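You operate a simulated robot arm through the tools that you are given. There is no shell and no other tool. Be economical: measure what you need, move in short steps, check, and stop when the job is done.

You are at the controls of a simulated robot arm. One attempt, no reset.

JOB
Level the levelling plate lengthwise with the black handwheel.
Fine: lay the bubble level along the plate, free the wheel's lever, centre the bubble, lock again; leave the grey handwheel.

The check looks at the end state, three seconds after you hand in, the way a careful person would. Anything else that was tipped, shoved, dropped, spilled or broken makes it a failure.

ROBOT AND FRAMES
A 5-joint arm with a two-finger parallel gripper on a trunk, on a base that drives. Base frame: it is fixed to the floor where the robot stands at the start and does not move with it; the origin is under the middle of the robot, x ahead of it, y to its left, z up. Readings come in mm, degrees, newtons and seconds.
It reaches about 1134 mm from its shoulder. Its first joint turns from -149.0 to 149.0 degrees. Places, roughly: black handwheel [600, 400, 900]; face of the levelling plate [800, 300, 900]; grey handwheel [600, 100, 900]; lever under the black handwheel [400, 300, 800]; lever under the grey handwheel [400, 100, 800]. Payload 1.57 kg.
The tool frame sits at the grasp point between the pads (the TCP): z along the fingers, y along the line on which they close. The tips reach 30 mm beyond it. Largest opening 110 mm; finger width 24, thickness 12; the body of the gripper, 48 by 112 mm, starts 78 mm behind the TCP.
Orientation is that of the tool frame in the base frame, as a unit quaternion [x, y, z, w]. With the fingers straight down and closing along the base's y, the tool's x points along the base's -x, its y along +y and its z along -z.

CONTROLS
- The arm moves only by the tool drive_tool. Its argument "steps" is one flat list of numbers, 7 for each row, row after row: the shift along the base's x, y, z in units of 25 mm (1.0 is 25 mm), then the turn, a rotation vector about the base's x, y, z in units of 4 degrees (1.0 is 4 degrees), then the gripper command, from -1 (shut) to 1 (fully open), values between in proportion. In form: [x, y, z, rx, ry, rz, grip, x, y, z, rx, ry, rz, grip, ...]. A call has 1 to 10 rows; each row shifts and turns the commanded pose from where the row before left it. A call with a number of a shift or a turn outside -1 to 1 is refused whole. Rows are played at 5 a second. More than 50 mm and 8.6 degrees between two rows, or a gripper value outside its range, and nothing of the call is played. A pose out of reach is approached as far as the arm can. The call stops where the force on the tool passes 90 N (or 10 N more than at its start, if that is more) or the arm is blocked; 0.2 s more then pass. The fingers move at their own pace (about 153 mm/s each) and stop on an object; they squeeze with about 34 N. The grip force told is the motor's: it shows also when the fingers shut on nothing. Time passes only in rows, and 0.2 s behind the last, so rows that do not move let the fingers close. The reply holds the time, the measured pose of the TCP, the force on the tool along the base axes, the opening and the grip force, in the units named above and with some noise, with the torque about the TCP (base axes, N m) and any sound that the robot's microphone picked up.
- Cameras (640 x 400 px; columns grow to the right, rows downward): "scene" is now at [28.3, 174.4, 1836.6]; the picture's right is [0.04, -1.00, 0.00], its down [-0.80, -0.04, -0.60] and it looks along [0.60, 0.03, -0.80] (base axes); focal length 252 px, centre (320, 200). "wrist" rides on the gripper at [70, 16, -141] in the tool frame; the picture's right is [-0.23, 0.97, 0.00], its down [-0.86, -0.20, -0.48] and it looks along [-0.47, -0.11, 0.88] (tool axes); focal length 222 px, centre (320, 200). There is no depth. A picture from a camera that has moved, and an enlarged one, comes with that camera's place and axes in the base frame and with its lens.
- camera(camera): a new picture of that camera. It takes no simulated time.
- move_column(by): slides the trunk up (or, below 0, down) by that many mm; the arm and the scene camera ride with it, the base frame stays. It gives what a move gives, with no picture.
- base_move(legs): drives the robot by 1 to 6 legs, each [ahead, turn to the left] in mm and degrees, along the robot's own axes; the way and the turn of a leg run together, so that a leg with both is an arc; at most 1500 mm and 180 degrees a leg. The arm and the cameras ride along, it lands a little off, and it stops where it bumps. It gives what a move gives.
- aim_head(pan, tilt): turns the head with the scene camera to pan (to the left, within 155 degrees either way) and tilt (down, from -29 to 69), counted from straight ahead of the robot. It gives what a move gives.
- zoom(camera, box): a new picture of the part [left, top, right, bottom] of that camera's present view, enlarged. It takes no simulated time.
- hand_in(): hands the job in; it is judged then, once.

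Work in short steps. Places have to be worked out from the pictures, the camera data and where the tool is seen: move nearer, look again, correct. Check each grasp and each placing, and mend what went wrong. You have 120 turns and 78 pictures in all, those below and enlarged ones among them. Open the gripper and draw the arm clear of the work before you hand the job in, unless the task says otherwise; then end with one line.

The tools are called after ">>>" by a JSON object that holds its "name" and its "arguments". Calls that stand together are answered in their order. drive_tool: Moves the arm, as the interface text tells. Its arguments: {"type":"object","properties":{"steps":{"type":"array","items":{"type":"number"}}},"required":["steps"]} The other tools are called the same way: move_column (by) slides the trunk up or down; base_move (legs) drives the base; aim_head (pan, tilt) turns the head that bears the scene camera; camera (camera) takes a picture; zoom (camera, box) takes an enlarged picture of a part of a camera's view; hand_in () hands the job in.

At the start:

```text
t: 0.0
position: [668.6, 121.6, 1132.5]
ee_rot: [-0.008, 1.0, 0.0, 0.0]
contact_force: [0.2, 0.1, 0.0]
wrist_torque: [-0.01, 0.0, -0.01]
grip_width: 109.8
finger_force: 0.0
trunk travel left (down, up): [-865.0, 105.0]
robot x, y, heading: [-2.4, 0.6, -0.2]
head pan, tilt: [2.6, 53.1]
```

scene: 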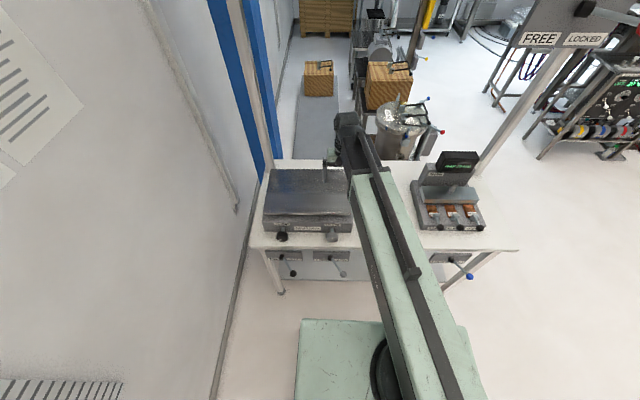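
wrist: 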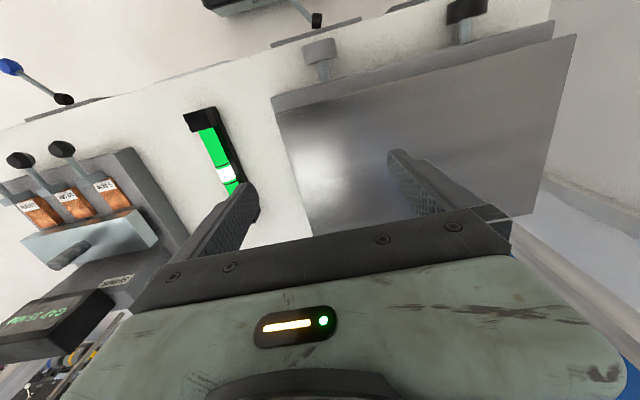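

The plate lies ahead-left with the two handwheels on its front edge and two levers below; the level (green vial) lies on the table right of the plate. I zoom for detail.

>>> {"name": "zoom", "arguments": {"camera": "scene", "box": [240, 150, 370, 300]}}

>>> {"name": "zoom", "arguments": {"camera": "scene", "box": [480, 0, 640, 100]}}

>>> {"name": "zoom", "arguments": {"camera": "wrist", "box": [160, 80, 480, 280]}}

```text
2.67 times, centred on (305, 225) of scene
camera zoom: at [28.3, 174.4, 1836.6], right [0.04, -1.0, 0.0], down [-0.8, -0.04, -0.6], along [0.6, 0.03, -0.8], focal length 672 px, centre (360, 133)
```

zoom: 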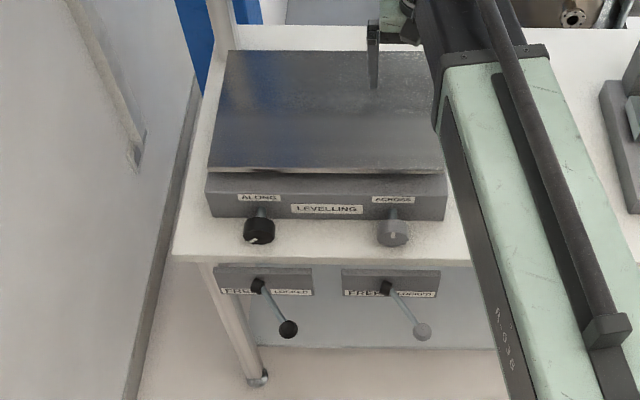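

```text
4.00 times, centred on (560, 50) of scene
camera zoom: at [28.3, 174.4, 1836.6], right [0.04, -1.0, 0.0], down [-0.8, -0.04, -0.6], along [0.6, 0.03, -0.8], focal length 1008 px, centre (-640, 800)
```

zoom: 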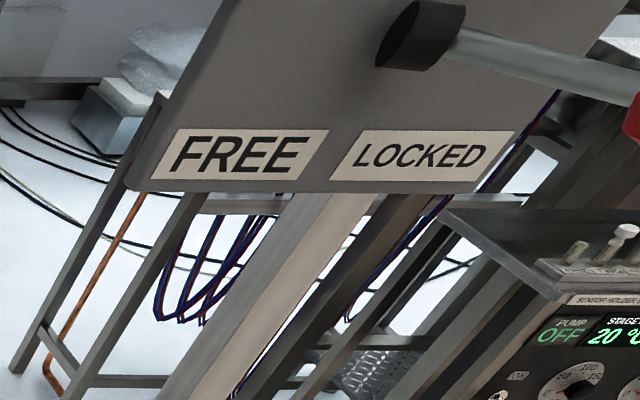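

```text
2.00 times, centred on (320, 180) of wrist
camera zoom: at [600.4, 136.1, 1274.2], right [0.21, 0.98, 0.0], down [0.86, -0.19, 0.48], along [0.47, -0.1, -0.88], focal length 444 px, centre (320, 240)
```

zoom: 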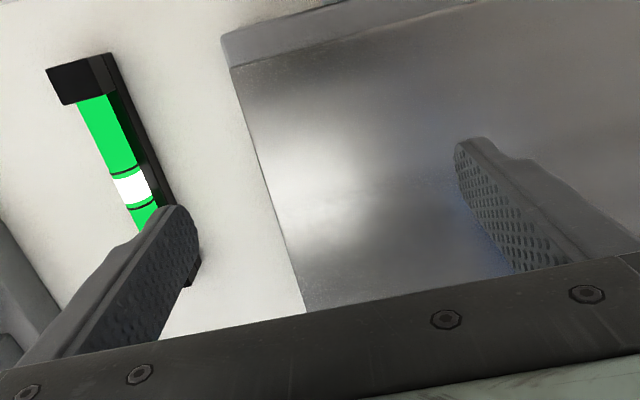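

Lever positions and plate roughly located (plate x 645–915, y 65–465). The level is about x 620–815, y −60; I move the gripper over it for a good look.

>>> {"name": "drive_tool", "arguments": {"steps": [0.2, -0.95, 0, 0, 0, 0, 1, 0.2, -0.95, 0, 0, 0, 0, 1, 0.2, -0.95, 0, 0, 0, 0, 1, 0.2, -0.95, 0, 0, 0, 0, 1, 0.2, -0.95, 0, 0, 0, 0, 1, 0.2, -0.95, 0, 0, 0, 0, 1, 0.2, -0.95, 0, 0, 0, 0, 1, 0.2, -0.95, 0, 0, 0, 0, 1]}}

>>> {"name": "camera", "arguments": {"camera": "scene"}}

>>> {"name": "camera", "arguments": {"camera": "wrist"}}

```text
t: 1.8
position: [709.7, -69.3, 1131.8]
ee_rot: [-0.008, 1.0, 0.0, 0.0]
contact_force: [0.4, -0.7, -0.6]
wrist_torque: [-0.01, 0.03, 0.03]
grip_width: 110.1
finger_force: 0.1
trunk travel left (down, up): [-865.0, 105.0]
robot x, y, heading: [-0.9, -2.8, 0.1]
head pan, tilt: [2.6, 53.1]
```

```text
72 pictures are left
camera scene: at [28.4, 174.2, 1836.7], right [0.04, -1.0, 0.0], down [-0.8, -0.04, -0.6], along [0.6, 0.03, -0.8], focal length 252 px, centre (320, 200)
```

scene: 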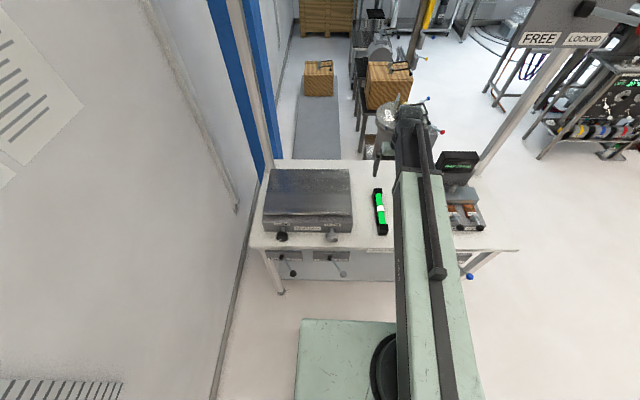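

```text
71 pictures are left
camera wrist: at [640.5, -54.7, 1274.2], right [0.21, 0.98, 0.0], down [0.86, -0.19, 0.48], along [0.47, -0.1, -0.88], focal length 222 px, centre (320, 200)
```

wrist: 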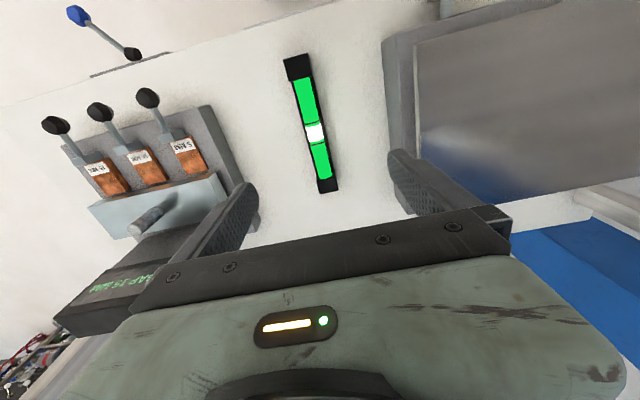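

The level is now visible in both cameras; zoom both to triangulate its height and pose.

>>> {"name": "zoom", "arguments": {"camera": "scene", "box": [330, 175, 410, 245]}}

>>> {"name": "zoom", "arguments": {"camera": "wrist", "box": [240, 40, 400, 200]}}

```text
5.71 times, centred on (370, 210) of scene
camera zoom: at [28.4, 174.2, 1836.7], right [0.04, -1.0, 0.0], down [-0.8, -0.04, -0.6], along [0.6, 0.03, -0.8], focal length 1440 px, centre (34, 143)
```

zoom: 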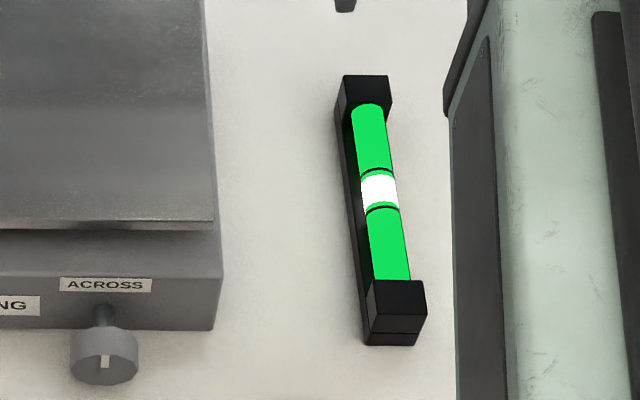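

```text
2.50 times, centred on (320, 120) of wrist
camera zoom: at [640.5, -54.7, 1274.2], right [0.21, 0.98, 0.0], down [0.86, -0.19, 0.48], along [0.47, -0.1, -0.88], focal length 555 px, centre (320, 400)
```

zoom: 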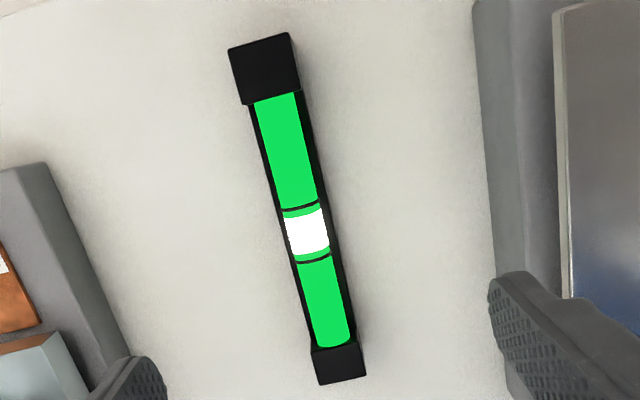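

Level centre ≈ [724, −84, 858], lying along x, ~42 mm wide, table ≈ 820. I go over it and descend partway.

>>> {"name": "drive_tool", "arguments": {"steps": [0.58, -0.58, 0, 0, 0, 0, 1, 0, 0, -1, 0, 0, 0, 1, 0, 0, -1, 0, 0, 0, 1, 0, 0, -1, 0, 0, 0, 1, 0, 0, -1, 0, 0, 0, 1, 0, 0, -1, 0, 0, 0, 1, 0, 0, -1, 0, 0, 0, 1, 0, 0, -1, 0, 0, 0, 1, 0, 0, -1, 0, 0, 0, 1]}}

>>> {"name": "camera", "arguments": {"camera": "wrist"}}

```text
t: 3.8
position: [723.6, -83.9, 1130.8]
ee_rot: [-0.007, 1.0, 0.0, 0.0]
contact_force: [0.0, 0.5, -0.3]
wrist_torque: [0.0, 0.0, 0.02]
grip_width: 109.9
finger_force: 0.1
out of reach, approached as far as the arm can: row 2, 3, 4, 5, 6, 7, 8, 9
trunk travel left (down, up): [-865.0, 105.0]
robot x, y, heading: [-0.1, 4.1, 0.1]
head pan, tilt: [2.6, 53.1]
```

```text
68 pictures are left
camera wrist: at [654.7, -69.0, 1274.2], right [0.21, 0.98, 0.0], down [0.86, -0.19, 0.48], along [0.47, -0.1, -0.88], focal length 222 px, centre (320, 200)
```

wrist: 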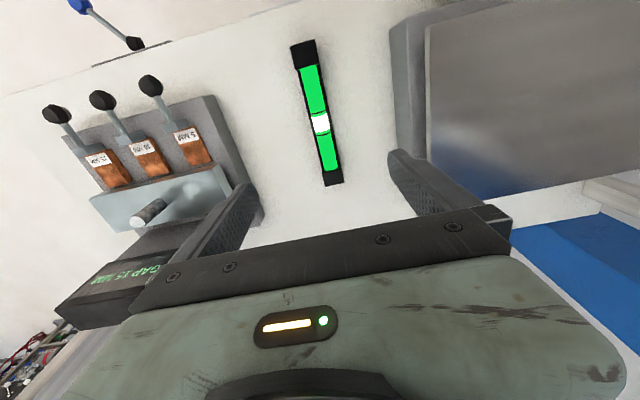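

The arm cannot reach lower from this shoulder height, so I lower the trunk.

>>> {"name": "move_column", "arguments": {"by": -180}}

>>> {"name": "camera", "arguments": {"camera": "wrist"}}

>>> {"name": "camera", "arguments": {"camera": "scene"}}

```text
t: 5.8
position: [723.4, -83.3, 952.1]
ee_rot: [-0.007, 1.0, 0.001, 0.0]
contact_force: [0.4, 0.0, -0.1]
wrist_torque: [0.02, 0.0, -0.01]
grip_width: 109.9
finger_force: 0.1
trunk travel left (down, up): [-685.0, 285.0]
robot x, y, heading: [1.7, -0.9, 0.2]
head pan, tilt: [2.6, 53.1]
```

```text
67 pictures are left
camera wrist: at [654.6, -69.1, 1094.3], right [0.21, 0.98, 0.0], down [0.86, -0.19, 0.48], along [0.47, -0.1, -0.88], focal length 222 px, centre (320, 200)
```

wrist: 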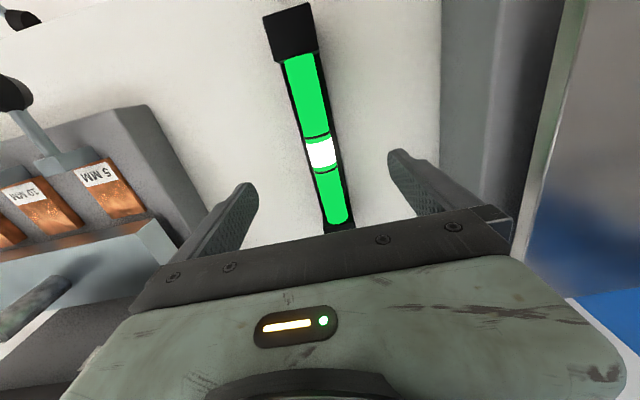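

```text
66 pictures are left
camera scene: at [28.3, 174.4, 1656.7], right [0.04, -1.0, 0.0], down [-0.8, -0.04, -0.6], along [0.6, 0.03, -0.8], focal length 252 px, centre (320, 200)
```

scene: 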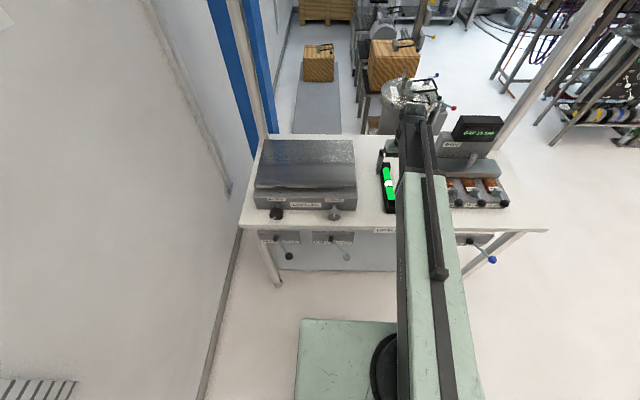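

Aligned well over the level; lowering 94 mm to grasp height.

>>> {"name": "move_column", "arguments": {"by": -70}}

>>> {"name": "move_column", "arguments": {"by": -22}}

>>> {"name": "camera", "arguments": {"camera": "wrist"}}

```text
t: 6.9
position: [723.1, -84.1, 880.2]
ee_rot: [-0.008, 1.0, 0.0, 0.0]
contact_force: [-0.6, -0.3, 0.7]
wrist_torque: [0.0, 0.01, 0.01]
grip_width: 109.9
finger_force: 0.1
trunk travel left (down, up): [-615.0, 355.0]
robot x, y, heading: [2.4, -0.4, -0.0]
head pan, tilt: [2.6, 53.1]
```

```text
t: 7.6
position: [723.4, -84.2, 859.8]
ee_rot: [-0.007, 1.0, 0.0, 0.0]
contact_force: [0.2, 0.3, -0.2]
wrist_torque: [-0.01, 0.03, 0.02]
grip_width: 110.0
finger_force: 0.0
trunk travel left (down, up): [-593.0, 377.0]
robot x, y, heading: [-2.7, 4.1, -0.1]
head pan, tilt: [2.6, 53.1]
```

```text
65 pictures are left
camera wrist: at [654.6, -69.1, 1002.2], right [0.21, 0.98, 0.0], down [0.86, -0.19, 0.48], along [0.47, -0.1, -0.88], focal length 222 px, centre (320, 200)
```

wrist: 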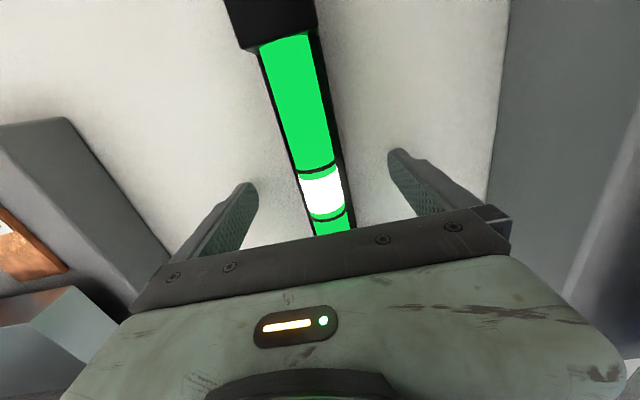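

Fingers straddle the level. One row closing gently first, watching for any pose jump.

>>> {"name": "drive_tool", "arguments": {"steps": [0, 0, 0, 0, 0, 0, 0.3]}}

>>> {"name": "drive_tool", "arguments": {"steps": [0, 0, 0, 0, 0, 0, -0.3, 0, 0, 0, 0, 0, 0, -1, 0, 0, 0, 0, 0, 0, -1]}}

>>> {"name": "camera", "arguments": {"camera": "wrist"}}

```text
t: 8.0
position: [723.3, -82.8, 859.8]
ee_rot: [-0.007, 1.0, 0.0, 0.0]
contact_force: [-0.1, 0.2, 1.0]
wrist_torque: [0.01, 0.03, -0.04]
grip_width: 71.4
finger_force: 0.0
trunk travel left (down, up): [-593.0, 377.0]
robot x, y, heading: [0.0, 3.0, 0.1]
head pan, tilt: [2.6, 53.1]
```

```text
t: 8.8
position: [722.5, -82.7, 859.6]
ee_rot: [-0.008, 1.0, 0.0, 0.0]
contact_force: [0.7, 0.8, 1.8]
wrist_torque: [0.02, 0.14, 0.1]
grip_width: 39.8
finger_force: 34.2
trunk travel left (down, up): [-593.0, 377.0]
robot x, y, heading: [-3.2, -0.5, -0.2]
head pan, tilt: [2.6, 53.1]
```

```text
64 pictures are left
camera wrist: at [654.6, -69.0, 1002.3], right [0.21, 0.98, 0.0], down [0.86, -0.19, 0.48], along [0.47, -0.1, -0.88], focal length 222 px, centre (320, 200)
```

wrist: 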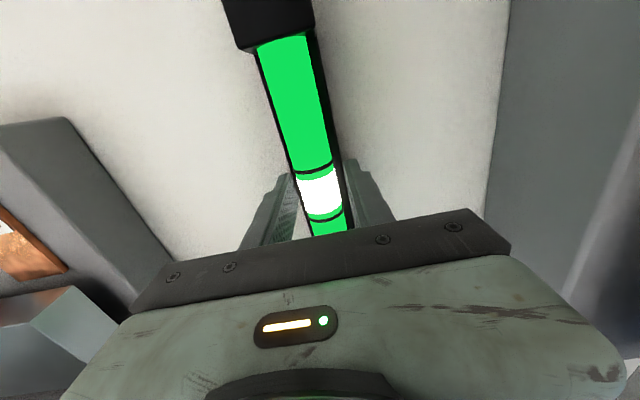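

Gripped at 40 mm width. Lifting via trunk.

>>> {"name": "move_column", "arguments": {"by": 160}}

>>> {"name": "drive_tool", "arguments": {"steps": [0.1, 0.6, 0, 0, 0, 0.98, -1, 0.1, 0.6, 0, 0, 0, 0.98, -1, 0.1, 0.6, 0, 0, 0, 0.98, -1, 0.1, 0.6, 0, 0, 0, 0.98, -1, 0.1, 0.6, 0, 0, 0, 0.98, -1, 0.1, 0.6, 0, 0, 0, 0.98, -1, 0.1, 0.6, 0, 0, 0, 0.98, -1, 0.1, 0.6, 0, 0, 0, 0.98, -1]}}

>>> {"name": "camera", "arguments": {"camera": "wrist"}}

>>> {"name": "camera", "arguments": {"camera": "scene"}}

```text
t: 10.6
position: [724.2, -84.4, 1020.9]
ee_rot: [-0.007, 1.0, 0.0, 0.0]
contact_force: [0.8, 0.8, -4.6]
wrist_torque: [-0.01, 0.04, 0.01]
grip_width: 39.5
finger_force: 33.8
trunk travel left (down, up): [-753.0, 217.0]
robot x, y, heading: [0.6, 2.7, -0.4]
head pan, tilt: [2.6, 53.1]
```

```text
t: 12.4
position: [743.9, 35.5, 1019.2]
ee_rot: [-0.278, 0.961, 0.0, 0.0]
contact_force: [0.1, -0.2, -5.0]
wrist_torque: [0.0, 0.0, 0.0]
grip_width: 39.5
finger_force: 34.1
trunk travel left (down, up): [-753.0, 217.0]
robot x, y, heading: [1.1, 1.2, -0.0]
head pan, tilt: [2.6, 53.1]
```

```text
63 pictures are left
camera wrist: at [677.2, 12.4, 1162.0], right [-0.33, 0.94, 0.0], down [0.83, 0.29, 0.48], along [0.45, 0.16, -0.88], focal length 222 px, centre (320, 200)
```

wrist: 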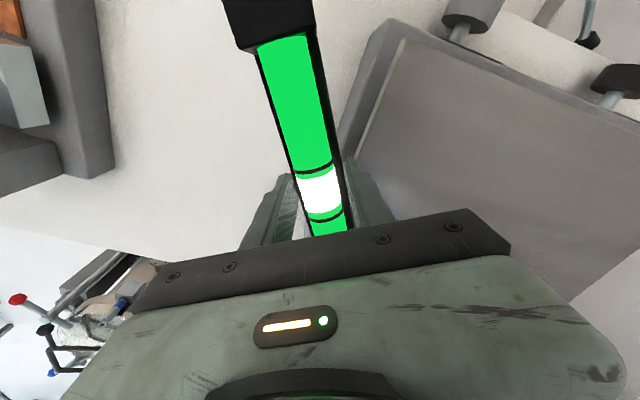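

```text
62 pictures are left
camera scene: at [28.9, 174.4, 1724.6], right [0.04, -1.0, 0.0], down [-0.8, -0.04, -0.6], along [0.6, 0.03, -0.8], focal length 252 px, centre (320, 200)
```

scene: 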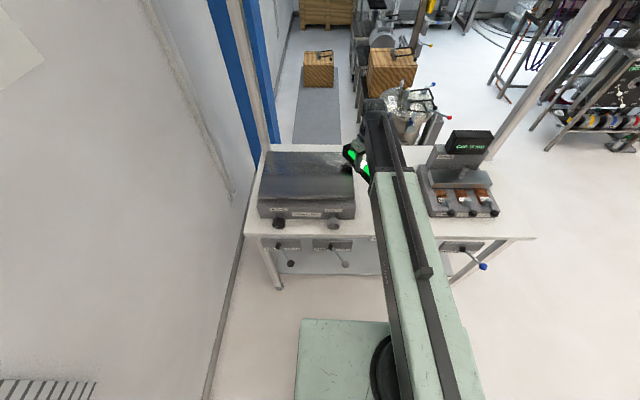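

Plate top triangulates to z≈947, centre ≈ (748, 258). I raise more, then finish the 90° turn and go over the plate.

>>> {"name": "move_column", "arguments": {"by": 60}}

>>> {"name": "drive_tool", "arguments": {"steps": [0, 0.6, 0, 0, 0, 0.962, -1, 0, 0.6, 0, 0, 0, 0.962, -1, 0, 0.6, 0, 0, 0, 0.962, -1, 0, 0.6, 0, 0, 0, 0.962, -1, 0, 0.6, 0, 0, 0, 0.962, -1, 0, 0.6, 0, 0, 0, 0.962, -1, 0, 0.6, 0, 0, 0, 0.962, -1, 0, 0.6, 0, 0, 0, 0.962, -1]}}

>>> {"name": "drive_tool", "arguments": {"steps": [0, 0.6, 0, 0, 0, 0.962, -1, 0, 0.6, 0, 0, 0, 0.962, -1, 0, 0.6, 0, 0, 0, 0.962, -1, 0, 0.6, 0, 0, 0, 0.962, -1, 0, 0.6, 0, 0, 0, 0.962, -1, 0, 0.6, 0, 0, 0, 0.962, -1, 0, 0.6, 0, 0, 0, 0.962, -1]}}

>>> {"name": "camera", "arguments": {"camera": "wrist"}}

>>> {"name": "zoom", "arguments": {"camera": "scene", "box": [230, 130, 400, 260]}}

```text
t: 13.4
position: [744.8, 37.2, 1079.5]
ee_rot: [-0.278, 0.961, 0.0, -0.001]
contact_force: [0.1, 0.4, -2.9]
wrist_torque: [-0.01, 0.0, -0.01]
grip_width: 39.7
finger_force: 34.4
trunk travel left (down, up): [-813.0, 157.0]
robot x, y, heading: [0.8, 2.3, -0.1]
head pan, tilt: [2.6, 53.1]
```

```text
t: 15.2
position: [743.9, 155.6, 1080.3]
ee_rot: [-0.523, 0.852, 0.0, 0.0]
contact_force: [-0.8, -1.0, -4.2]
wrist_torque: [0.0, 0.01, 0.02]
grip_width: 39.7
finger_force: 34.0
trunk travel left (down, up): [-813.0, 157.0]
robot x, y, heading: [-0.0, 1.3, 0.0]
head pan, tilt: [2.6, 53.1]
```

```text
t: 16.8
position: [743.6, 261.9, 1079.4]
ee_rot: [0.708, -0.707, 0.0, 0.0]
contact_force: [0.1, -0.4, -5.1]
wrist_torque: [0.05, -0.01, -0.04]
grip_width: 39.4
finger_force: 33.9
trunk travel left (down, up): [-813.0, 157.0]
robot x, y, heading: [0.6, -1.6, -0.3]
head pan, tilt: [2.6, 53.1]
```

```text
61 pictures are left
camera wrist: at [728.5, 191.5, 1221.9], right [-0.97, 0.23, 0.0], down [0.2, 0.86, 0.48], along [0.11, 0.47, -0.88], focal length 222 px, centre (320, 200)
```

wrist: 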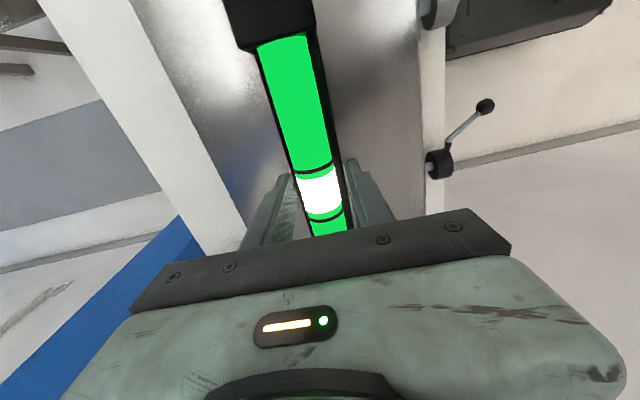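

```text
3.08 times, centred on (315, 195) of scene
camera zoom: at [28.9, 174.8, 1784.6], right [0.04, -1.0, 0.0], down [-0.8, -0.04, -0.6], along [0.6, 0.03, -0.8], focal length 775 px, centre (335, 215)
```

zoom: 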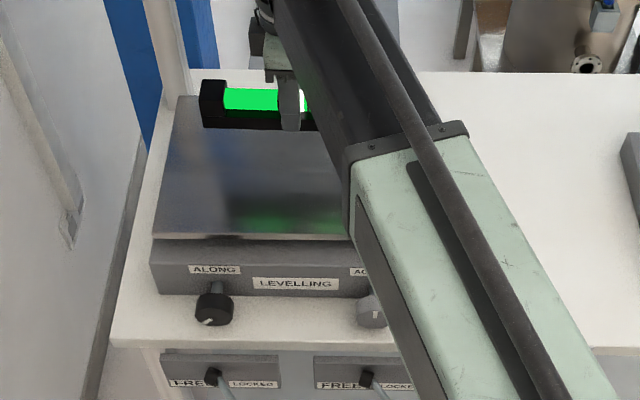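

Level is aligned along y above the plate centre. Lower in steps, watching force.

>>> {"name": "move_column", "arguments": {"by": -72}}

>>> {"name": "zoom", "arguments": {"camera": "scene", "box": [230, 120, 400, 250]}}

```text
t: 17.9
position: [743.1, 261.1, 1007.6]
ee_rot: [0.707, -0.707, 0.0, 0.0]
contact_force: [-0.1, 0.2, -3.7]
wrist_torque: [0.01, -0.03, 0.01]
grip_width: 39.7
finger_force: 34.1
trunk travel left (down, up): [-741.0, 229.0]
robot x, y, heading: [1.8, 0.5, 0.3]
head pan, tilt: [2.6, 53.1]
```

```text
3.08 times, centred on (315, 185) of scene
camera zoom: at [28.7, 174.5, 1712.6], right [0.04, -1.0, 0.0], down [-0.8, -0.04, -0.6], along [0.6, 0.03, -0.8], focal length 775 px, centre (335, 246)
```

zoom: 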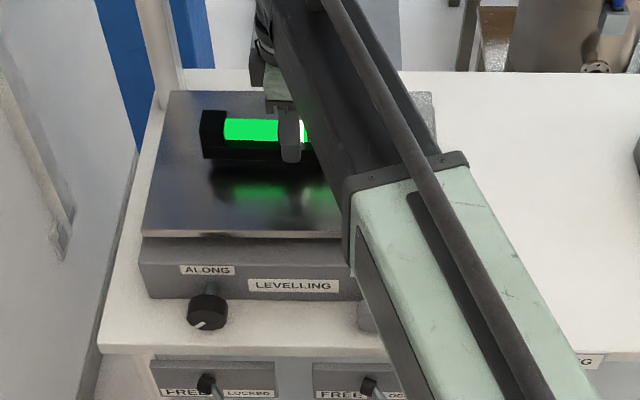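

Reflection suggests ~25 mm still to go. Lower carefully.

>>> {"name": "move_column", "arguments": {"by": -16}}

>>> {"name": "move_column", "arguments": {"by": -4}}

>>> {"name": "zoom", "arguments": {"camera": "scene", "box": [260, 130, 340, 190]}}

```text
t: 18.5
position: [743.4, 261.0, 991.4]
ee_rot: [0.707, -0.707, 0.0, 0.001]
contact_force: [-0.1, 0.3, -4.5]
wrist_torque: [0.02, -0.03, -0.01]
grip_width: 39.6
finger_force: 34.0
trunk travel left (down, up): [-725.0, 245.0]
robot x, y, heading: [-2.3, 0.7, -0.3]
head pan, tilt: [2.6, 53.1]
```

```text
t: 19.1
position: [742.3, 261.8, 988.8]
ee_rot: [0.707, -0.707, 0.001, -0.002]
contact_force: [10.2, 3.9, 24.7]
wrist_torque: [0.17, -0.29, 0.13]
grip_width: 40.0
finger_force: 34.2
trunk travel left (down, up): [-721.0, 249.0]
robot x, y, heading: [-3.8, -0.8, 0.0]
head pan, tilt: [2.6, 53.1]
```

```text
6.67 times, centred on (300, 160) of scene
camera zoom: at [26.8, 174.0, 1693.2], right [0.04, -1.0, 0.0], down [-0.8, -0.04, -0.6], along [0.6, 0.03, -0.8], focal length 1680 px, centre (453, 467)
```

zoom: 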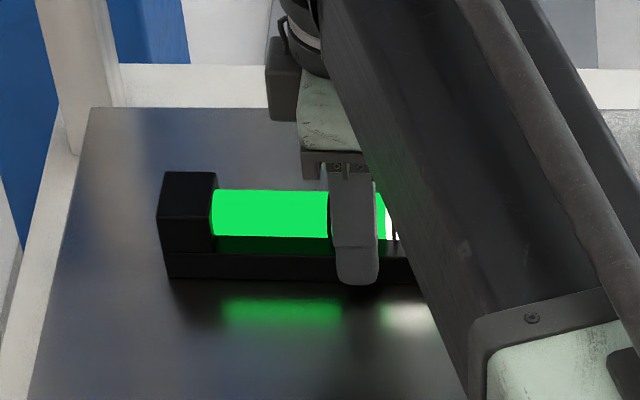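

Contact at z≈989 (≈29 N). Ease up slightly and release gradually.

>>> {"name": "move_column", "arguments": {"by": 1.5}}

>>> {"name": "drive_tool", "arguments": {"steps": [0, 0, 0, 0, 0, 0, -0.15, 0, 0, 0, 0, 0, 0, 0.1, 0, 0, 0, 0, 0, 0, 0.4, 0, 0, 0, 0, 0, 0, 0.4]}}

>>> {"name": "camera", "arguments": {"camera": "wrist"}}

```text
t: 19.6
position: [743.2, 261.9, 989.2]
ee_rot: [0.707, -0.707, 0.0, 0.0]
contact_force: [0.9, 0.4, 0.1]
wrist_torque: [0.65, -0.08, 0.04]
grip_width: 39.9
finger_force: 34.0
trunk travel left (down, up): [-723.0, 247.0]
robot x, y, heading: [1.5, 3.3, 0.2]
head pan, tilt: [2.6, 53.1]
```

```text
t: 20.6
position: [743.3, 261.8, 989.0]
ee_rot: [0.707, -0.707, 0.0, 0.0]
contact_force: [-0.5, -0.3, 1.1]
wrist_torque: [0.01, 0.01, -0.01]
grip_width: 77.3
finger_force: 0.0
trunk travel left (down, up): [-723.0, 247.0]
robot x, y, heading: [-0.6, -0.7, 0.2]
head pan, tilt: [2.6, 53.1]
```

```text
57 pictures are left
camera wrist: at [728.1, 191.0, 1131.7], right [-0.97, 0.23, 0.0], down [0.2, 0.86, 0.48], along [0.11, 0.47, -0.88], focal length 222 px, centre (320, 200)
```

wrist: 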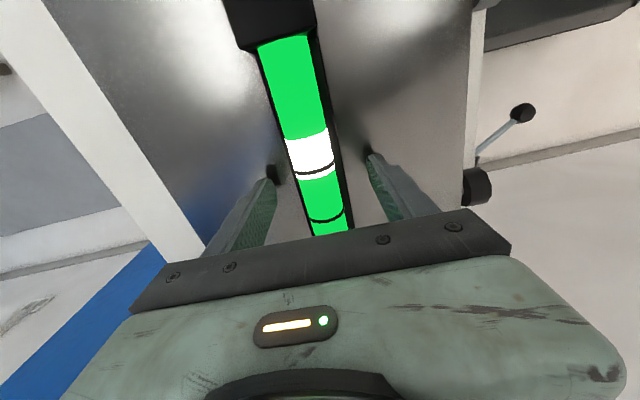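

Released; the bubble has gone to the −y (right) end, so the right end is high. Raise clear and back off.

>>> {"name": "drive_tool", "arguments": {"steps": [0, 0, 0, 0, 0, 0, 1, 0, 0, 0, 0, 0, 0, 1]}}

>>> {"name": "move_column", "arguments": {"by": 160}}

>>> {"name": "drive_tool", "arguments": {"steps": [-1, 0, 0, 0, 0, -1, 1, -1, 0, 0, 0, 0, -1, 1, -1, 0, 0, 0, 0, -1, 1, -1, 0, 0, 0, 0, -1, 1, -1, 0, 0, 0, 0, -1, 1, -1, 0, 0, 0, 0, -1, 1, -1, 0, 0, 0, 0, -1, 1, -1, 0, 0, 0, 0, -1, 1, -1, 0, 0, 0, 0, -1, 1, -1, 0, 0, 0, 0, -1, 1]}}

>>> {"name": "camera", "arguments": {"camera": "scene"}}

>>> {"name": "camera", "arguments": {"camera": "wrist"}}

```text
t: 21.2
position: [743.6, 261.3, 989.7]
ee_rot: [0.707, -0.707, 0.001, 0.0]
contact_force: [0.4, -0.1, 0.3]
wrist_torque: [-0.02, 0.01, 0.01]
grip_width: 110.0
finger_force: 0.1
trunk travel left (down, up): [-723.0, 247.0]
robot x, y, heading: [1.7, 1.2, -0.2]
head pan, tilt: [2.6, 53.1]
```

```text
t: 23.0
position: [742.6, 261.9, 1149.2]
ee_rot: [-0.707, 0.707, 0.0, 0.0]
contact_force: [0.2, 0.1, 0.2]
wrist_torque: [-0.02, 0.01, 0.0]
grip_width: 109.8
finger_force: 0.0
trunk travel left (down, up): [-883.0, 87.0]
robot x, y, heading: [3.1, 2.7, -0.1]
head pan, tilt: [2.6, 53.1]
```

```text
t: 25.2
position: [501.3, 266.2, 1148.8]
ee_rot: [-0.423, 0.906, 0.0, -0.001]
contact_force: [-0.2, -0.3, -0.2]
wrist_torque: [-0.01, 0.02, -0.02]
grip_width: 109.9
finger_force: 0.0
out of reach, approached as far as the arm can: row 10
trunk travel left (down, up): [-883.0, 87.0]
robot x, y, heading: [-1.2, 1.3, 0.0]
head pan, tilt: [2.6, 53.1]
```

```text
56 pictures are left
camera scene: at [28.5, 174.7, 1854.1], right [0.04, -1.0, 0.0], down [-0.8, -0.04, -0.6], along [0.6, 0.03, -0.8], focal length 252 px, centre (320, 200)
```

scene: 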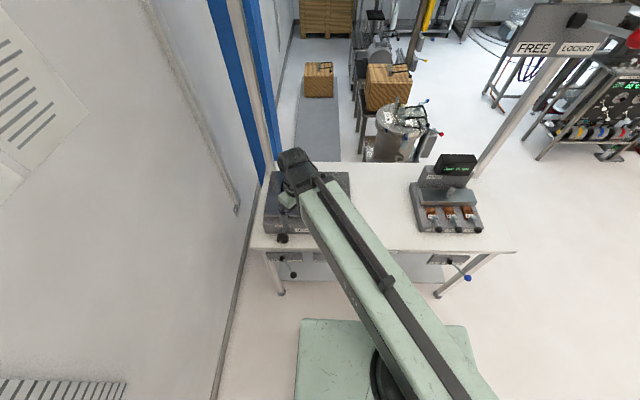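

```text
55 pictures are left
camera wrist: at [445.6, 222.8, 1291.8], right [-0.6, 0.8, 0.0], down [0.7, 0.53, 0.48], along [0.38, 0.29, -0.88], focal length 222 px, centre (320, 200)
```

wrist: 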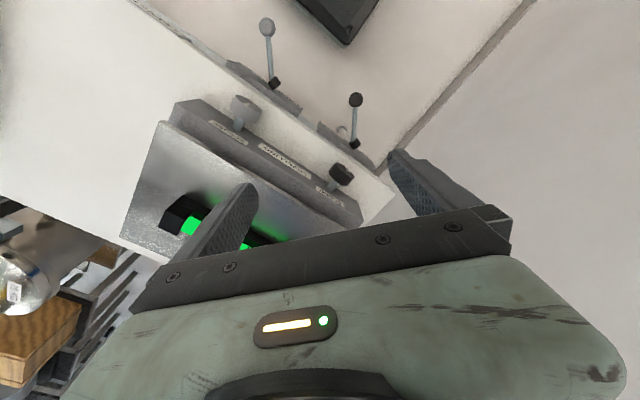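

Now zoom on wheel and lever in the wrist view to triangulate against the scene view.

>>> {"name": "zoom", "arguments": {"camera": "wrist", "box": [220, 70, 400, 210]}}

>>> {"name": "zoom", "arguments": {"camera": "scene", "box": [250, 215, 370, 295]}}

```text
2.86 times, centred on (310, 140) of wrist
camera zoom: at [445.6, 222.8, 1291.8], right [-0.6, 0.8, 0.0], down [0.7, 0.53, 0.48], along [0.38, 0.29, -0.88], focal length 635 px, centre (349, 371)
```

zoom: 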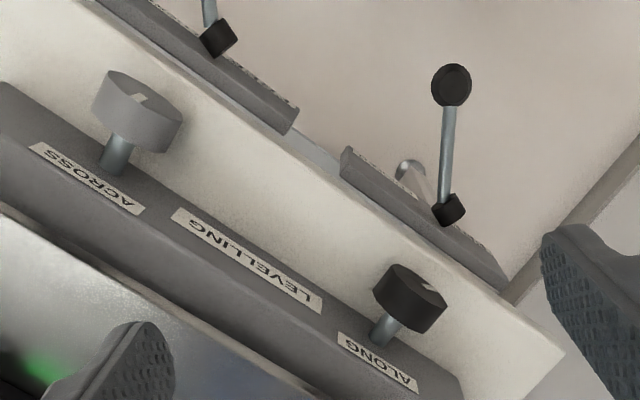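

```text
5.00 times, centred on (310, 255) of scene
camera zoom: at [28.5, 174.7, 1854.1], right [0.04, -1.0, 0.0], down [-0.8, -0.04, -0.6], along [0.6, 0.03, -0.8], focal length 1260 px, centre (370, -75)
```

zoom: 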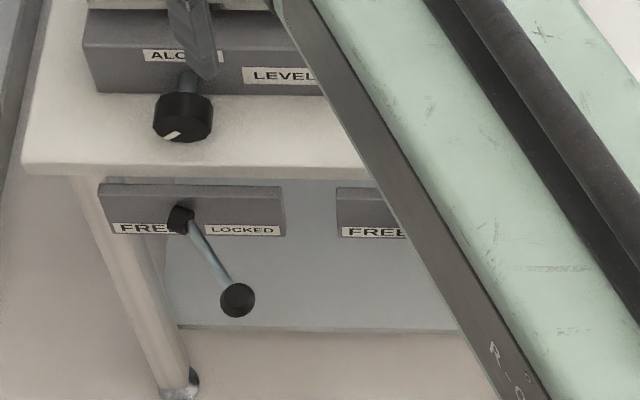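

Estimates: handwheel knob centre ≈ [553, 361, 870] (axis along x), lever hub ≈ [497, 366, 782], lever ball ≈ [428, 308, 760]. I'll shift the robot left and back so that it faces the wheel axis head-on.

>>> {"name": "base_move", "arguments": {"legs": [[0, -50], [-450, 0], [0, 50]]}}

>>> {"name": "camera", "arguments": {"camera": "scene"}}

```text
t: 32.4
position: [207.5, 614.5, 1148.9]
ee_rot: [-0.427, 0.904, 0.0, -0.001]
contact_force: [0.9, -0.1, -0.5]
wrist_torque: [0.02, 0.02, -0.03]
grip_width: 110.1
finger_force: 0.1
trunk travel left (down, up): [-883.0, 87.0]
robot x, y, heading: [-295.3, 338.6, 0.2]
head pan, tilt: [2.6, 53.1]
```

```text
52 pictures are left
camera scene: at [-262.8, 516.1, 1854.0], right [0.05, -1.0, 0.0], down [-0.8, -0.04, -0.6], along [0.6, 0.03, -0.8], focal length 252 px, centre (320, 200)
```

scene: 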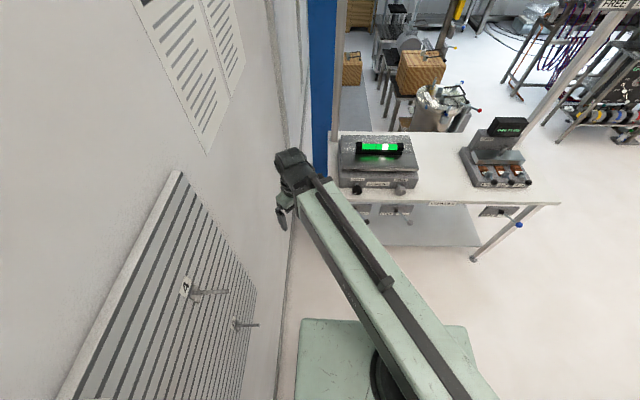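

Base landed at (−295, 339), heading 0. I swing the arm back to straight ahead, spinning it so the camera ends up on the upper side when pitched forward.

>>> {"name": "drive_tool", "arguments": {"steps": [0.5, -1, 0, 0, 0, 1, 1, 0.5, -1, 0, 0, 0, 1, 1, 0.5, -1, 0, 0, 0, 1, 1, 0.5, -1, 0, 0, 0, 1, 1, 0.5, -1, 0, 0, 0, 1, 1, 0.5, -1, 0, 0, 0, 1, 1, 0.5, -1, 0, 0, 0, 1, 1, 0.5, -1, 0, 0, 0, 1, 1, 0.5, -1, 0, 0, 0, 1, 1, 0.5, -1, 0, 0, 0, 1, 1]}}

>>> {"name": "drive_tool", "arguments": {"steps": [0.5, -0.4, 0, 0, 0, 1, 1, 0.5, 0, 0, 0, 0, 1, 1, 0.5, 0, 0, 0, 0, 1, 1, 0.5, 0, 0, 0, 0, 1, 1, 0.5, 0, 0, 0, 0, 1, 1, 0.5, 0, 0, 0, 0, 1, 1, 0, 0, 0, 0, 0, 1, 1, 0, 0, 0, 0, 0, 1, 1, 0, 0, 0, 0, 0, 1, 1, 0, 0, 0, 0, 0, 1, 1]}}

```text
t: 34.6
position: [332.5, 365.4, 1149.4]
ee_rot: [0.711, -0.703, 0.0, 0.002]
contact_force: [1.0, 0.2, -0.7]
wrist_torque: [0.0, -0.03, -0.02]
grip_width: 109.7
finger_force: 0.1
trunk travel left (down, up): [-883.0, 87.0]
robot x, y, heading: [-289.2, 345.4, -0.1]
head pan, tilt: [2.6, 53.1]
```

```text
t: 36.8
position: [406.6, 356.0, 1149.0]
ee_rot: [0.909, -0.417, 0.0, 0.001]
contact_force: [-0.1, -0.4, 0.2]
wrist_torque: [-0.04, 0.01, 0.01]
grip_width: 110.0
finger_force: 0.0
trunk travel left (down, up): [-883.0, 87.0]
robot x, y, heading: [-287.1, 342.8, 0.3]
head pan, tilt: [2.6, 53.1]
```

>>> {"name": "drive_tool", "arguments": {"steps": [0, 0, 0, 0, 0, 1, 1, 0, 0, 0, 0, 0, 1, 1, 0, 0, 0, 0, 0, 1, 1, 0, 0, 0, 0, 0, 1, 1, 0, 0, 0, 0, 0, 1, 1, 0, 0, 0, 0, 0, 1, 1, 0, 0, 0, 0, 0, 1, 1, 0, 0, 0, 0, 0, 1, 1, 0, 0, 0, 0, 0, 1, 1, 0, 0, 0, 0, 0, 1, 1]}}

>>> {"name": "drive_tool", "arguments": {"steps": [0, 0, 0, 0, 0, 1, 1, 0, 0, 0, 0, 0, 1, 1, 0, 0, 0, 0, 0, 0.3, 1, 0, 0, 0, 0, -1, 0, 1, 0, 0, 0, 0, -1, 0, 1, 0, 0, 0, 0, -1, 0, 1, 0, 0, 0, 0, -1, 0, 1, 0, 0, 0, 0, -1, 0, 1, 0, 0, 0, 0, -1, 0, 1, 0, 0, 0, 0, -1, 0, 1]}}

>>> {"name": "camera", "arguments": {"camera": "wrist"}}

```text
t: 39.0
position: [407.0, 355.3, 1149.1]
ee_rot: [0.997, -0.081, 0.0, 0.001]
contact_force: [0.1, 0.0, 0.6]
wrist_torque: [-0.01, 0.0, 0.02]
grip_width: 110.2
finger_force: 0.0
trunk travel left (down, up): [-883.0, 87.0]
robot x, y, heading: [-287.9, 338.1, 0.2]
head pan, tilt: [2.6, 53.1]
```

```text
t: 41.2
position: [406.6, 365.7, 1177.4]
ee_rot: [0.969, -0.041, 0.244, -0.007]
contact_force: [1.2, -0.1, -0.4]
wrist_torque: [0.0, 0.01, 0.01]
grip_width: 110.0
finger_force: 0.0
out of reach, approached as far as the arm can: row 1, 2, 4, 6, 7, 8, 9, 10
trunk travel left (down, up): [-883.0, 87.0]
robot x, y, heading: [-292.3, 342.6, 0.2]
head pan, tilt: [2.6, 53.1]
```

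```text
51 pictures are left
camera wrist: at [401.4, 343.5, 1335.5], right [-0.27, -0.95, -0.14], down [-0.96, 0.27, 0.03], along [0.01, 0.14, -0.99], focal length 222 px, centre (320, 200)
```

wrist: 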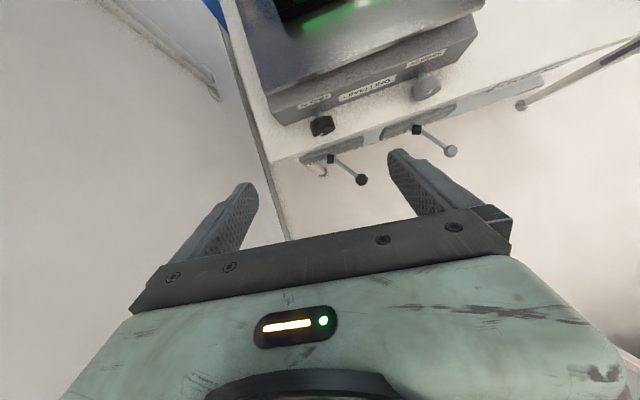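

Low limit of the arm at this trunk height: as I pitch I'll raise the TCP, then lower the trunk.

>>> {"name": "drive_tool", "arguments": {"steps": [0, 0, 1, 0, -0.5, 0, 1, 0, 0, 1, 0, -1, 0, 1, 0, 0, 1, 0, -1, 0, 1, 0, 0, 1, 0, -1, 0, 1, 0, 0, 1, 0, -1, 0, 1, 0, 0, 1, 0, -1, 0, 1, 0, 0, 1, 0, -1, 0, 1, 0, 0, 1, 0, -1, 0, 1]}}

```text
t: 43.0
position: [485.3, 370.4, 1263.2]
ee_rot: [0.872, -0.037, 0.487, -0.019]
contact_force: [0.4, 0.4, 0.1]
wrist_torque: [-0.02, -0.03, 0.04]
grip_width: 110.1
finger_force: 0.0
out of reach, approached as far as the arm can: row 1, 2, 3, 4, 5, 6, 7, 8
trunk travel left (down, up): [-883.0, 87.0]
robot x, y, heading: [-292.6, 339.3, -0.1]
head pan, tilt: [2.6, 53.1]
```

>>> {"name": "drive_tool", "arguments": {"steps": [-0.5, 0, 1, 0, -1, 0, 1, -0.5, 0, 1, 0, -1, 0, 1, -0.5, 0, 1, 0, -1, 0, 1, -0.5, 0, 1, 0, -1, 0, 1, -0.5, 0, 1, 0, -1, 0, 1, 0, 0, 1, 0, -1, 0, 1, 0, 0, 1, 0, -1, 0, 1, 0, 0, 1, 0, -1, 0, 1]}}

```text
t: 44.8
position: [518.8, 376.7, 1387.4]
ee_rot: [0.707, -0.03, 0.706, -0.029]
contact_force: [-0.7, -0.1, 0.1]
wrist_torque: [-0.05, 0.02, -0.01]
grip_width: 110.0
finger_force: 0.0
out of reach, approached as far as the arm can: row 1, 2, 3, 4, 5, 6, 7, 8
trunk travel left (down, up): [-883.0, 87.0]
robot x, y, heading: [-288.8, 340.0, 0.0]
head pan, tilt: [2.6, 53.1]
```

Tool is now horizontal. Back off in x and check.

>>> {"name": "drive_tool", "arguments": {"steps": [-1, 0, 0, 0, 0, 0, 1, -1, 0, 0, 0, 0, 0, 1, -1, 0, 0, 0, 0, 0, 1, -1, 0, 0, 0, 0, 0, 1, -1, 0, 0, 0, 0, 0, 1]}}

>>> {"name": "move_column", "arguments": {"by": -350}}

>>> {"name": "camera", "arguments": {"camera": "wrist"}}

>>> {"name": "camera", "arguments": {"camera": "scene"}}

```text
t: 46.0
position: [518.8, 377.9, 1387.9]
ee_rot: [0.706, -0.031, 0.707, -0.028]
contact_force: [-0.3, 1.0, 0.2]
wrist_torque: [0.0, -0.02, 0.0]
grip_width: 110.0
finger_force: 0.2
out of reach, approached as far as the arm can: row 1, 2, 3, 4, 5
trunk travel left (down, up): [-883.0, 87.0]
robot x, y, heading: [-293.0, 338.9, 0.3]
head pan, tilt: [2.6, 53.1]
```

```text
t: 49.4
position: [518.9, 377.6, 1037.8]
ee_rot: [0.706, -0.031, 0.707, -0.029]
contact_force: [0.9, -0.5, 0.2]
wrist_torque: [0.0, 0.02, 0.01]
grip_width: 110.2
finger_force: 0.0
trunk travel left (down, up): [-533.0, 437.0]
robot x, y, heading: [-291.3, 342.0, 0.0]
head pan, tilt: [2.6, 53.1]
```

```text
50 pictures are left
camera wrist: at [378.9, 355.7, 1106.8], right [0.0, -0.95, -0.31], down [-0.48, 0.27, -0.84], along [0.88, 0.14, -0.45], focal length 222 px, centre (320, 200)
```

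wrist: 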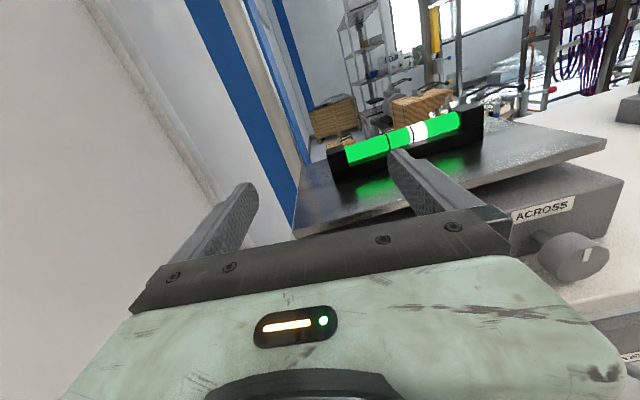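

```text
49 pictures are left
camera scene: at [-263.7, 514.9, 1504.2], right [0.05, -1.0, 0.0], down [-0.8, -0.04, -0.6], along [0.6, 0.03, -0.8], focal length 252 px, centre (320, 200)
```

scene: 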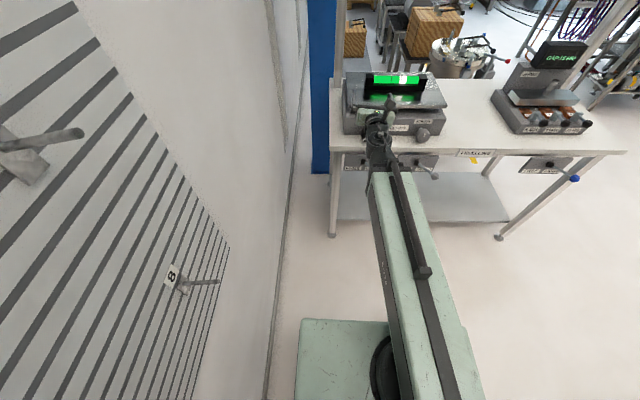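

Clearly right end high. The arm is at its inner limit, so I back the base 200 mm, then lower to look at the lever.

>>> {"name": "base_move", "arguments": {"legs": [[-200, 0]]}}

>>> {"name": "move_column", "arguments": {"by": -170}}

>>> {"name": "camera", "arguments": {"camera": "wrist"}}

>>> {"name": "zoom", "arguments": {"camera": "scene", "box": [310, 60, 470, 200]}}

```text
t: 51.0
position: [318.9, 375.7, 1037.5]
ee_rot: [0.706, -0.031, 0.707, -0.028]
contact_force: [0.0, -0.3, -0.1]
wrist_torque: [-0.02, -0.01, 0.02]
grip_width: 110.0
finger_force: 0.1
trunk travel left (down, up): [-533.0, 437.0]
robot x, y, heading: [-492.5, 335.7, 0.3]
head pan, tilt: [2.6, 53.1]
```

```text
t: 53.0
position: [317.9, 376.8, 868.7]
ee_rot: [0.706, -0.031, 0.707, -0.026]
contact_force: [0.3, 0.4, 0.3]
wrist_torque: [0.04, -0.05, 0.0]
grip_width: 110.1
finger_force: 0.1
trunk travel left (down, up): [-363.0, 607.0]
robot x, y, heading: [-492.8, 341.5, 0.2]
head pan, tilt: [2.6, 53.1]
```

```text
48 pictures are left
camera wrist: at [178.1, 355.0, 936.8], right [0.0, -0.95, -0.31], down [-0.48, 0.27, -0.84], along [0.88, 0.14, -0.45], focal length 222 px, centre (320, 200)
```

wrist: 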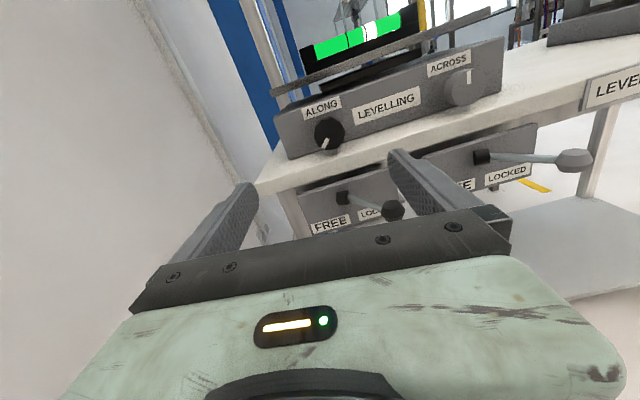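

```text
2.86 times, centred on (390, 130) of scene
camera zoom: at [-464.4, 514.3, 1334.2], right [0.05, -1.0, 0.0], down [-0.8, -0.04, -0.6], along [0.6, 0.03, -0.8], focal length 720 px, centre (120, 400)
```

zoom: 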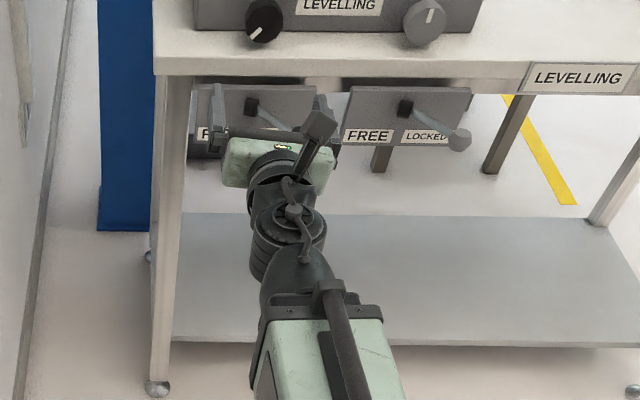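

Wrist view confirms the lever ball at ≈[428, 308, 764]. Align in front of it: lower 104 mm and shift right.

>>> {"name": "drive_tool", "arguments": {"steps": [0, -0.9, 0, 0, 0, -0.4, 1, 0, -0.9, 0, 0, 0, -0.4, 1, 0, -0.94, 0, 0, 0, -0.4, 1]}}

>>> {"name": "move_column", "arguments": {"by": -104}}

>>> {"name": "camera", "arguments": {"camera": "wrist"}}

```text
t: 53.8
position: [318.6, 308.2, 867.4]
ee_rot: [0.703, -0.062, 0.708, 0.002]
contact_force: [-0.1, 0.5, -0.3]
wrist_torque: [-0.03, -0.01, -0.02]
grip_width: 110.0
finger_force: 0.0
trunk travel left (down, up): [-363.0, 607.0]
robot x, y, heading: [-492.3, 336.7, 0.1]
head pan, tilt: [2.6, 53.1]
```

```text
t: 55.1
position: [317.5, 308.0, 763.5]
ee_rot: [0.703, -0.061, 0.708, 0.002]
contact_force: [-0.1, 0.1, 0.5]
wrist_torque: [0.02, 0.03, -0.05]
grip_width: 109.8
finger_force: 0.1
trunk travel left (down, up): [-259.0, 711.0]
robot x, y, heading: [-493.2, 342.9, 0.4]
head pan, tilt: [2.6, 53.1]
```

```text
46 pictures are left
camera wrist: at [177.0, 298.0, 832.8], right [-0.08, -0.95, -0.31], down [-0.45, 0.31, -0.84], along [0.89, 0.07, -0.45], focal length 222 px, centre (320, 200)
```

wrist: 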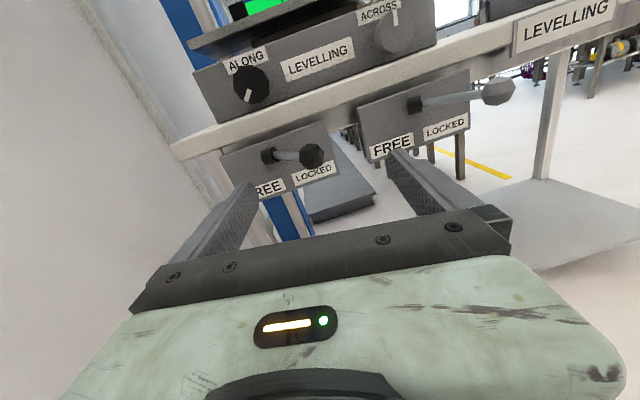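

Ball is confirmed at y≈309, z≈762. Advance with open fingers to straddle it.

>>> {"name": "drive_tool", "arguments": {"steps": [0.88, 0, 0, 0, 0, 0, 1, 0.88, 0, 0, 0, 0, 0, 1, 0.88, 0, 0, 0, 0, 0, 1, 0.88, 0, 0, 0, 0, 0, 1]}}

>>> {"name": "camera", "arguments": {"camera": "wrist"}}

```text
t: 56.1
position: [407.3, 308.1, 763.5]
ee_rot: [0.703, -0.061, 0.708, 0.002]
contact_force: [0.3, -0.6, 0.1]
wrist_torque: [-0.04, -0.01, 0.01]
grip_width: 109.9
finger_force: 0.0
trunk travel left (down, up): [-259.0, 711.0]
robot x, y, heading: [-493.9, 340.6, 0.3]
head pan, tilt: [2.6, 53.1]
```

```text
45 pictures are left
camera wrist: at [265.3, 298.3, 832.8], right [-0.08, -0.95, -0.31], down [-0.45, 0.31, -0.84], along [0.89, 0.07, -0.45], focal length 222 px, centre (320, 200)
```

wrist: 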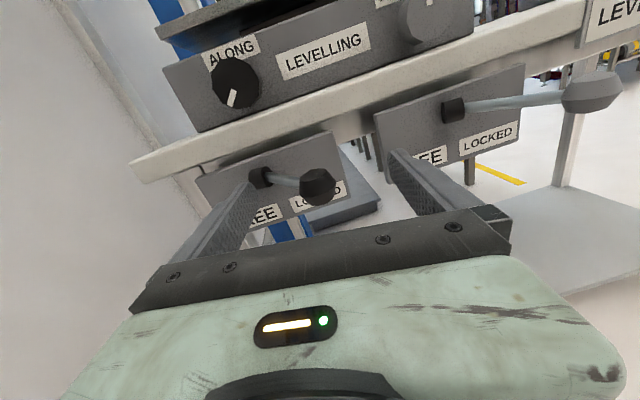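

Advance 12 mm more, narrow the fingers loosely around the ball, then start pushing left a little.

>>> {"name": "drive_tool", "arguments": {"steps": [0.6, 0, 0, 0, 0, 0, 0.6, 0, 0, 0, 0, 0, 0, 0.1, 0, 0, 0, 0, 0, 0, -0.2, 0, 0, 0, 0, 0, 0, -0.2]}}

>>> {"name": "drive_tool", "arguments": {"steps": [-0.1, 0.4, 0, 0, 0, 0, -0.2, -0.2, 0.4, 0, 0, 0, 0, -0.2, -0.2, 0.4, 0, 0, 0, 0, -0.2]}}

>>> {"name": "camera", "arguments": {"camera": "wrist"}}

```text
t: 57.1
position: [421.5, 310.0, 764.3]
ee_rot: [0.704, -0.059, 0.708, 0.002]
contact_force: [-5.4, 14.1, -1.3]
wrist_torque: [-0.02, 0.14, 0.58]
grip_width: 55.2
finger_force: 6.0
trunk travel left (down, up): [-259.0, 711.0]
robot x, y, heading: [-488.6, 339.4, -0.0]
head pan, tilt: [2.6, 53.1]
```

```text
t: 57.9
position: [409.2, 337.5, 764.2]
ee_rot: [0.703, -0.062, 0.708, 0.002]
contact_force: [-0.9, -0.9, 0.5]
wrist_torque: [0.02, 0.0, -0.04]
grip_width: 45.1
finger_force: 1.0
trunk travel left (down, up): [-259.0, 711.0]
robot x, y, heading: [-489.2, 340.0, -0.2]
head pan, tilt: [2.6, 53.1]
```

```text
44 pictures are left
camera wrist: at [267.5, 327.5, 832.8], right [-0.08, -0.95, -0.31], down [-0.45, 0.31, -0.84], along [0.89, 0.07, -0.45], focal length 222 px, centre (320, 200)
```

wrist: 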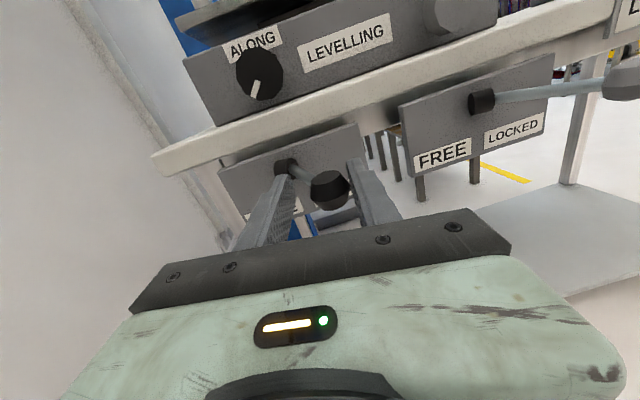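

The ball follows at constant z: the lever swings horizontally about a vertical pivot. Continue along the arc to the left.

>>> {"name": "drive_tool", "arguments": {"steps": [-0.2, 0.7, 0, 0, 0, 0, -0.2, -0.05, 0.7, 0, 0, 0, 0, -0.2, 0.05, 0.7, 0, 0, 0, 0, -0.2, 0.2, 0.7, 0, 0, 0, 0, -0.2]}}

>>> {"name": "camera", "arguments": {"camera": "wrist"}}

```text
t: 58.9
position: [409.5, 407.9, 763.9]
ee_rot: [0.703, -0.061, 0.708, 0.002]
contact_force: [0.1, 0.1, 0.2]
wrist_torque: [0.0, 0.02, 0.03]
grip_width: 44.1
finger_force: 0.2
trunk travel left (down, up): [-259.0, 711.0]
robot x, y, heading: [-491.8, 339.7, 0.1]
head pan, tilt: [2.6, 53.1]
```

```text
43 pictures are left
camera wrist: at [267.6, 397.7, 832.8], right [-0.08, -0.95, -0.31], down [-0.45, 0.31, -0.84], along [0.89, 0.07, -0.45], focal length 222 px, centre (320, 200)
```

wrist: 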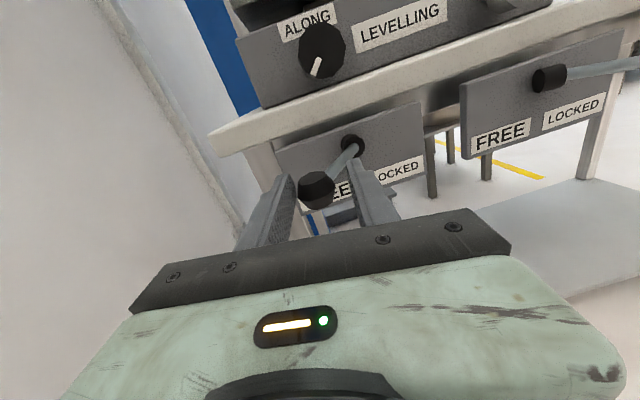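

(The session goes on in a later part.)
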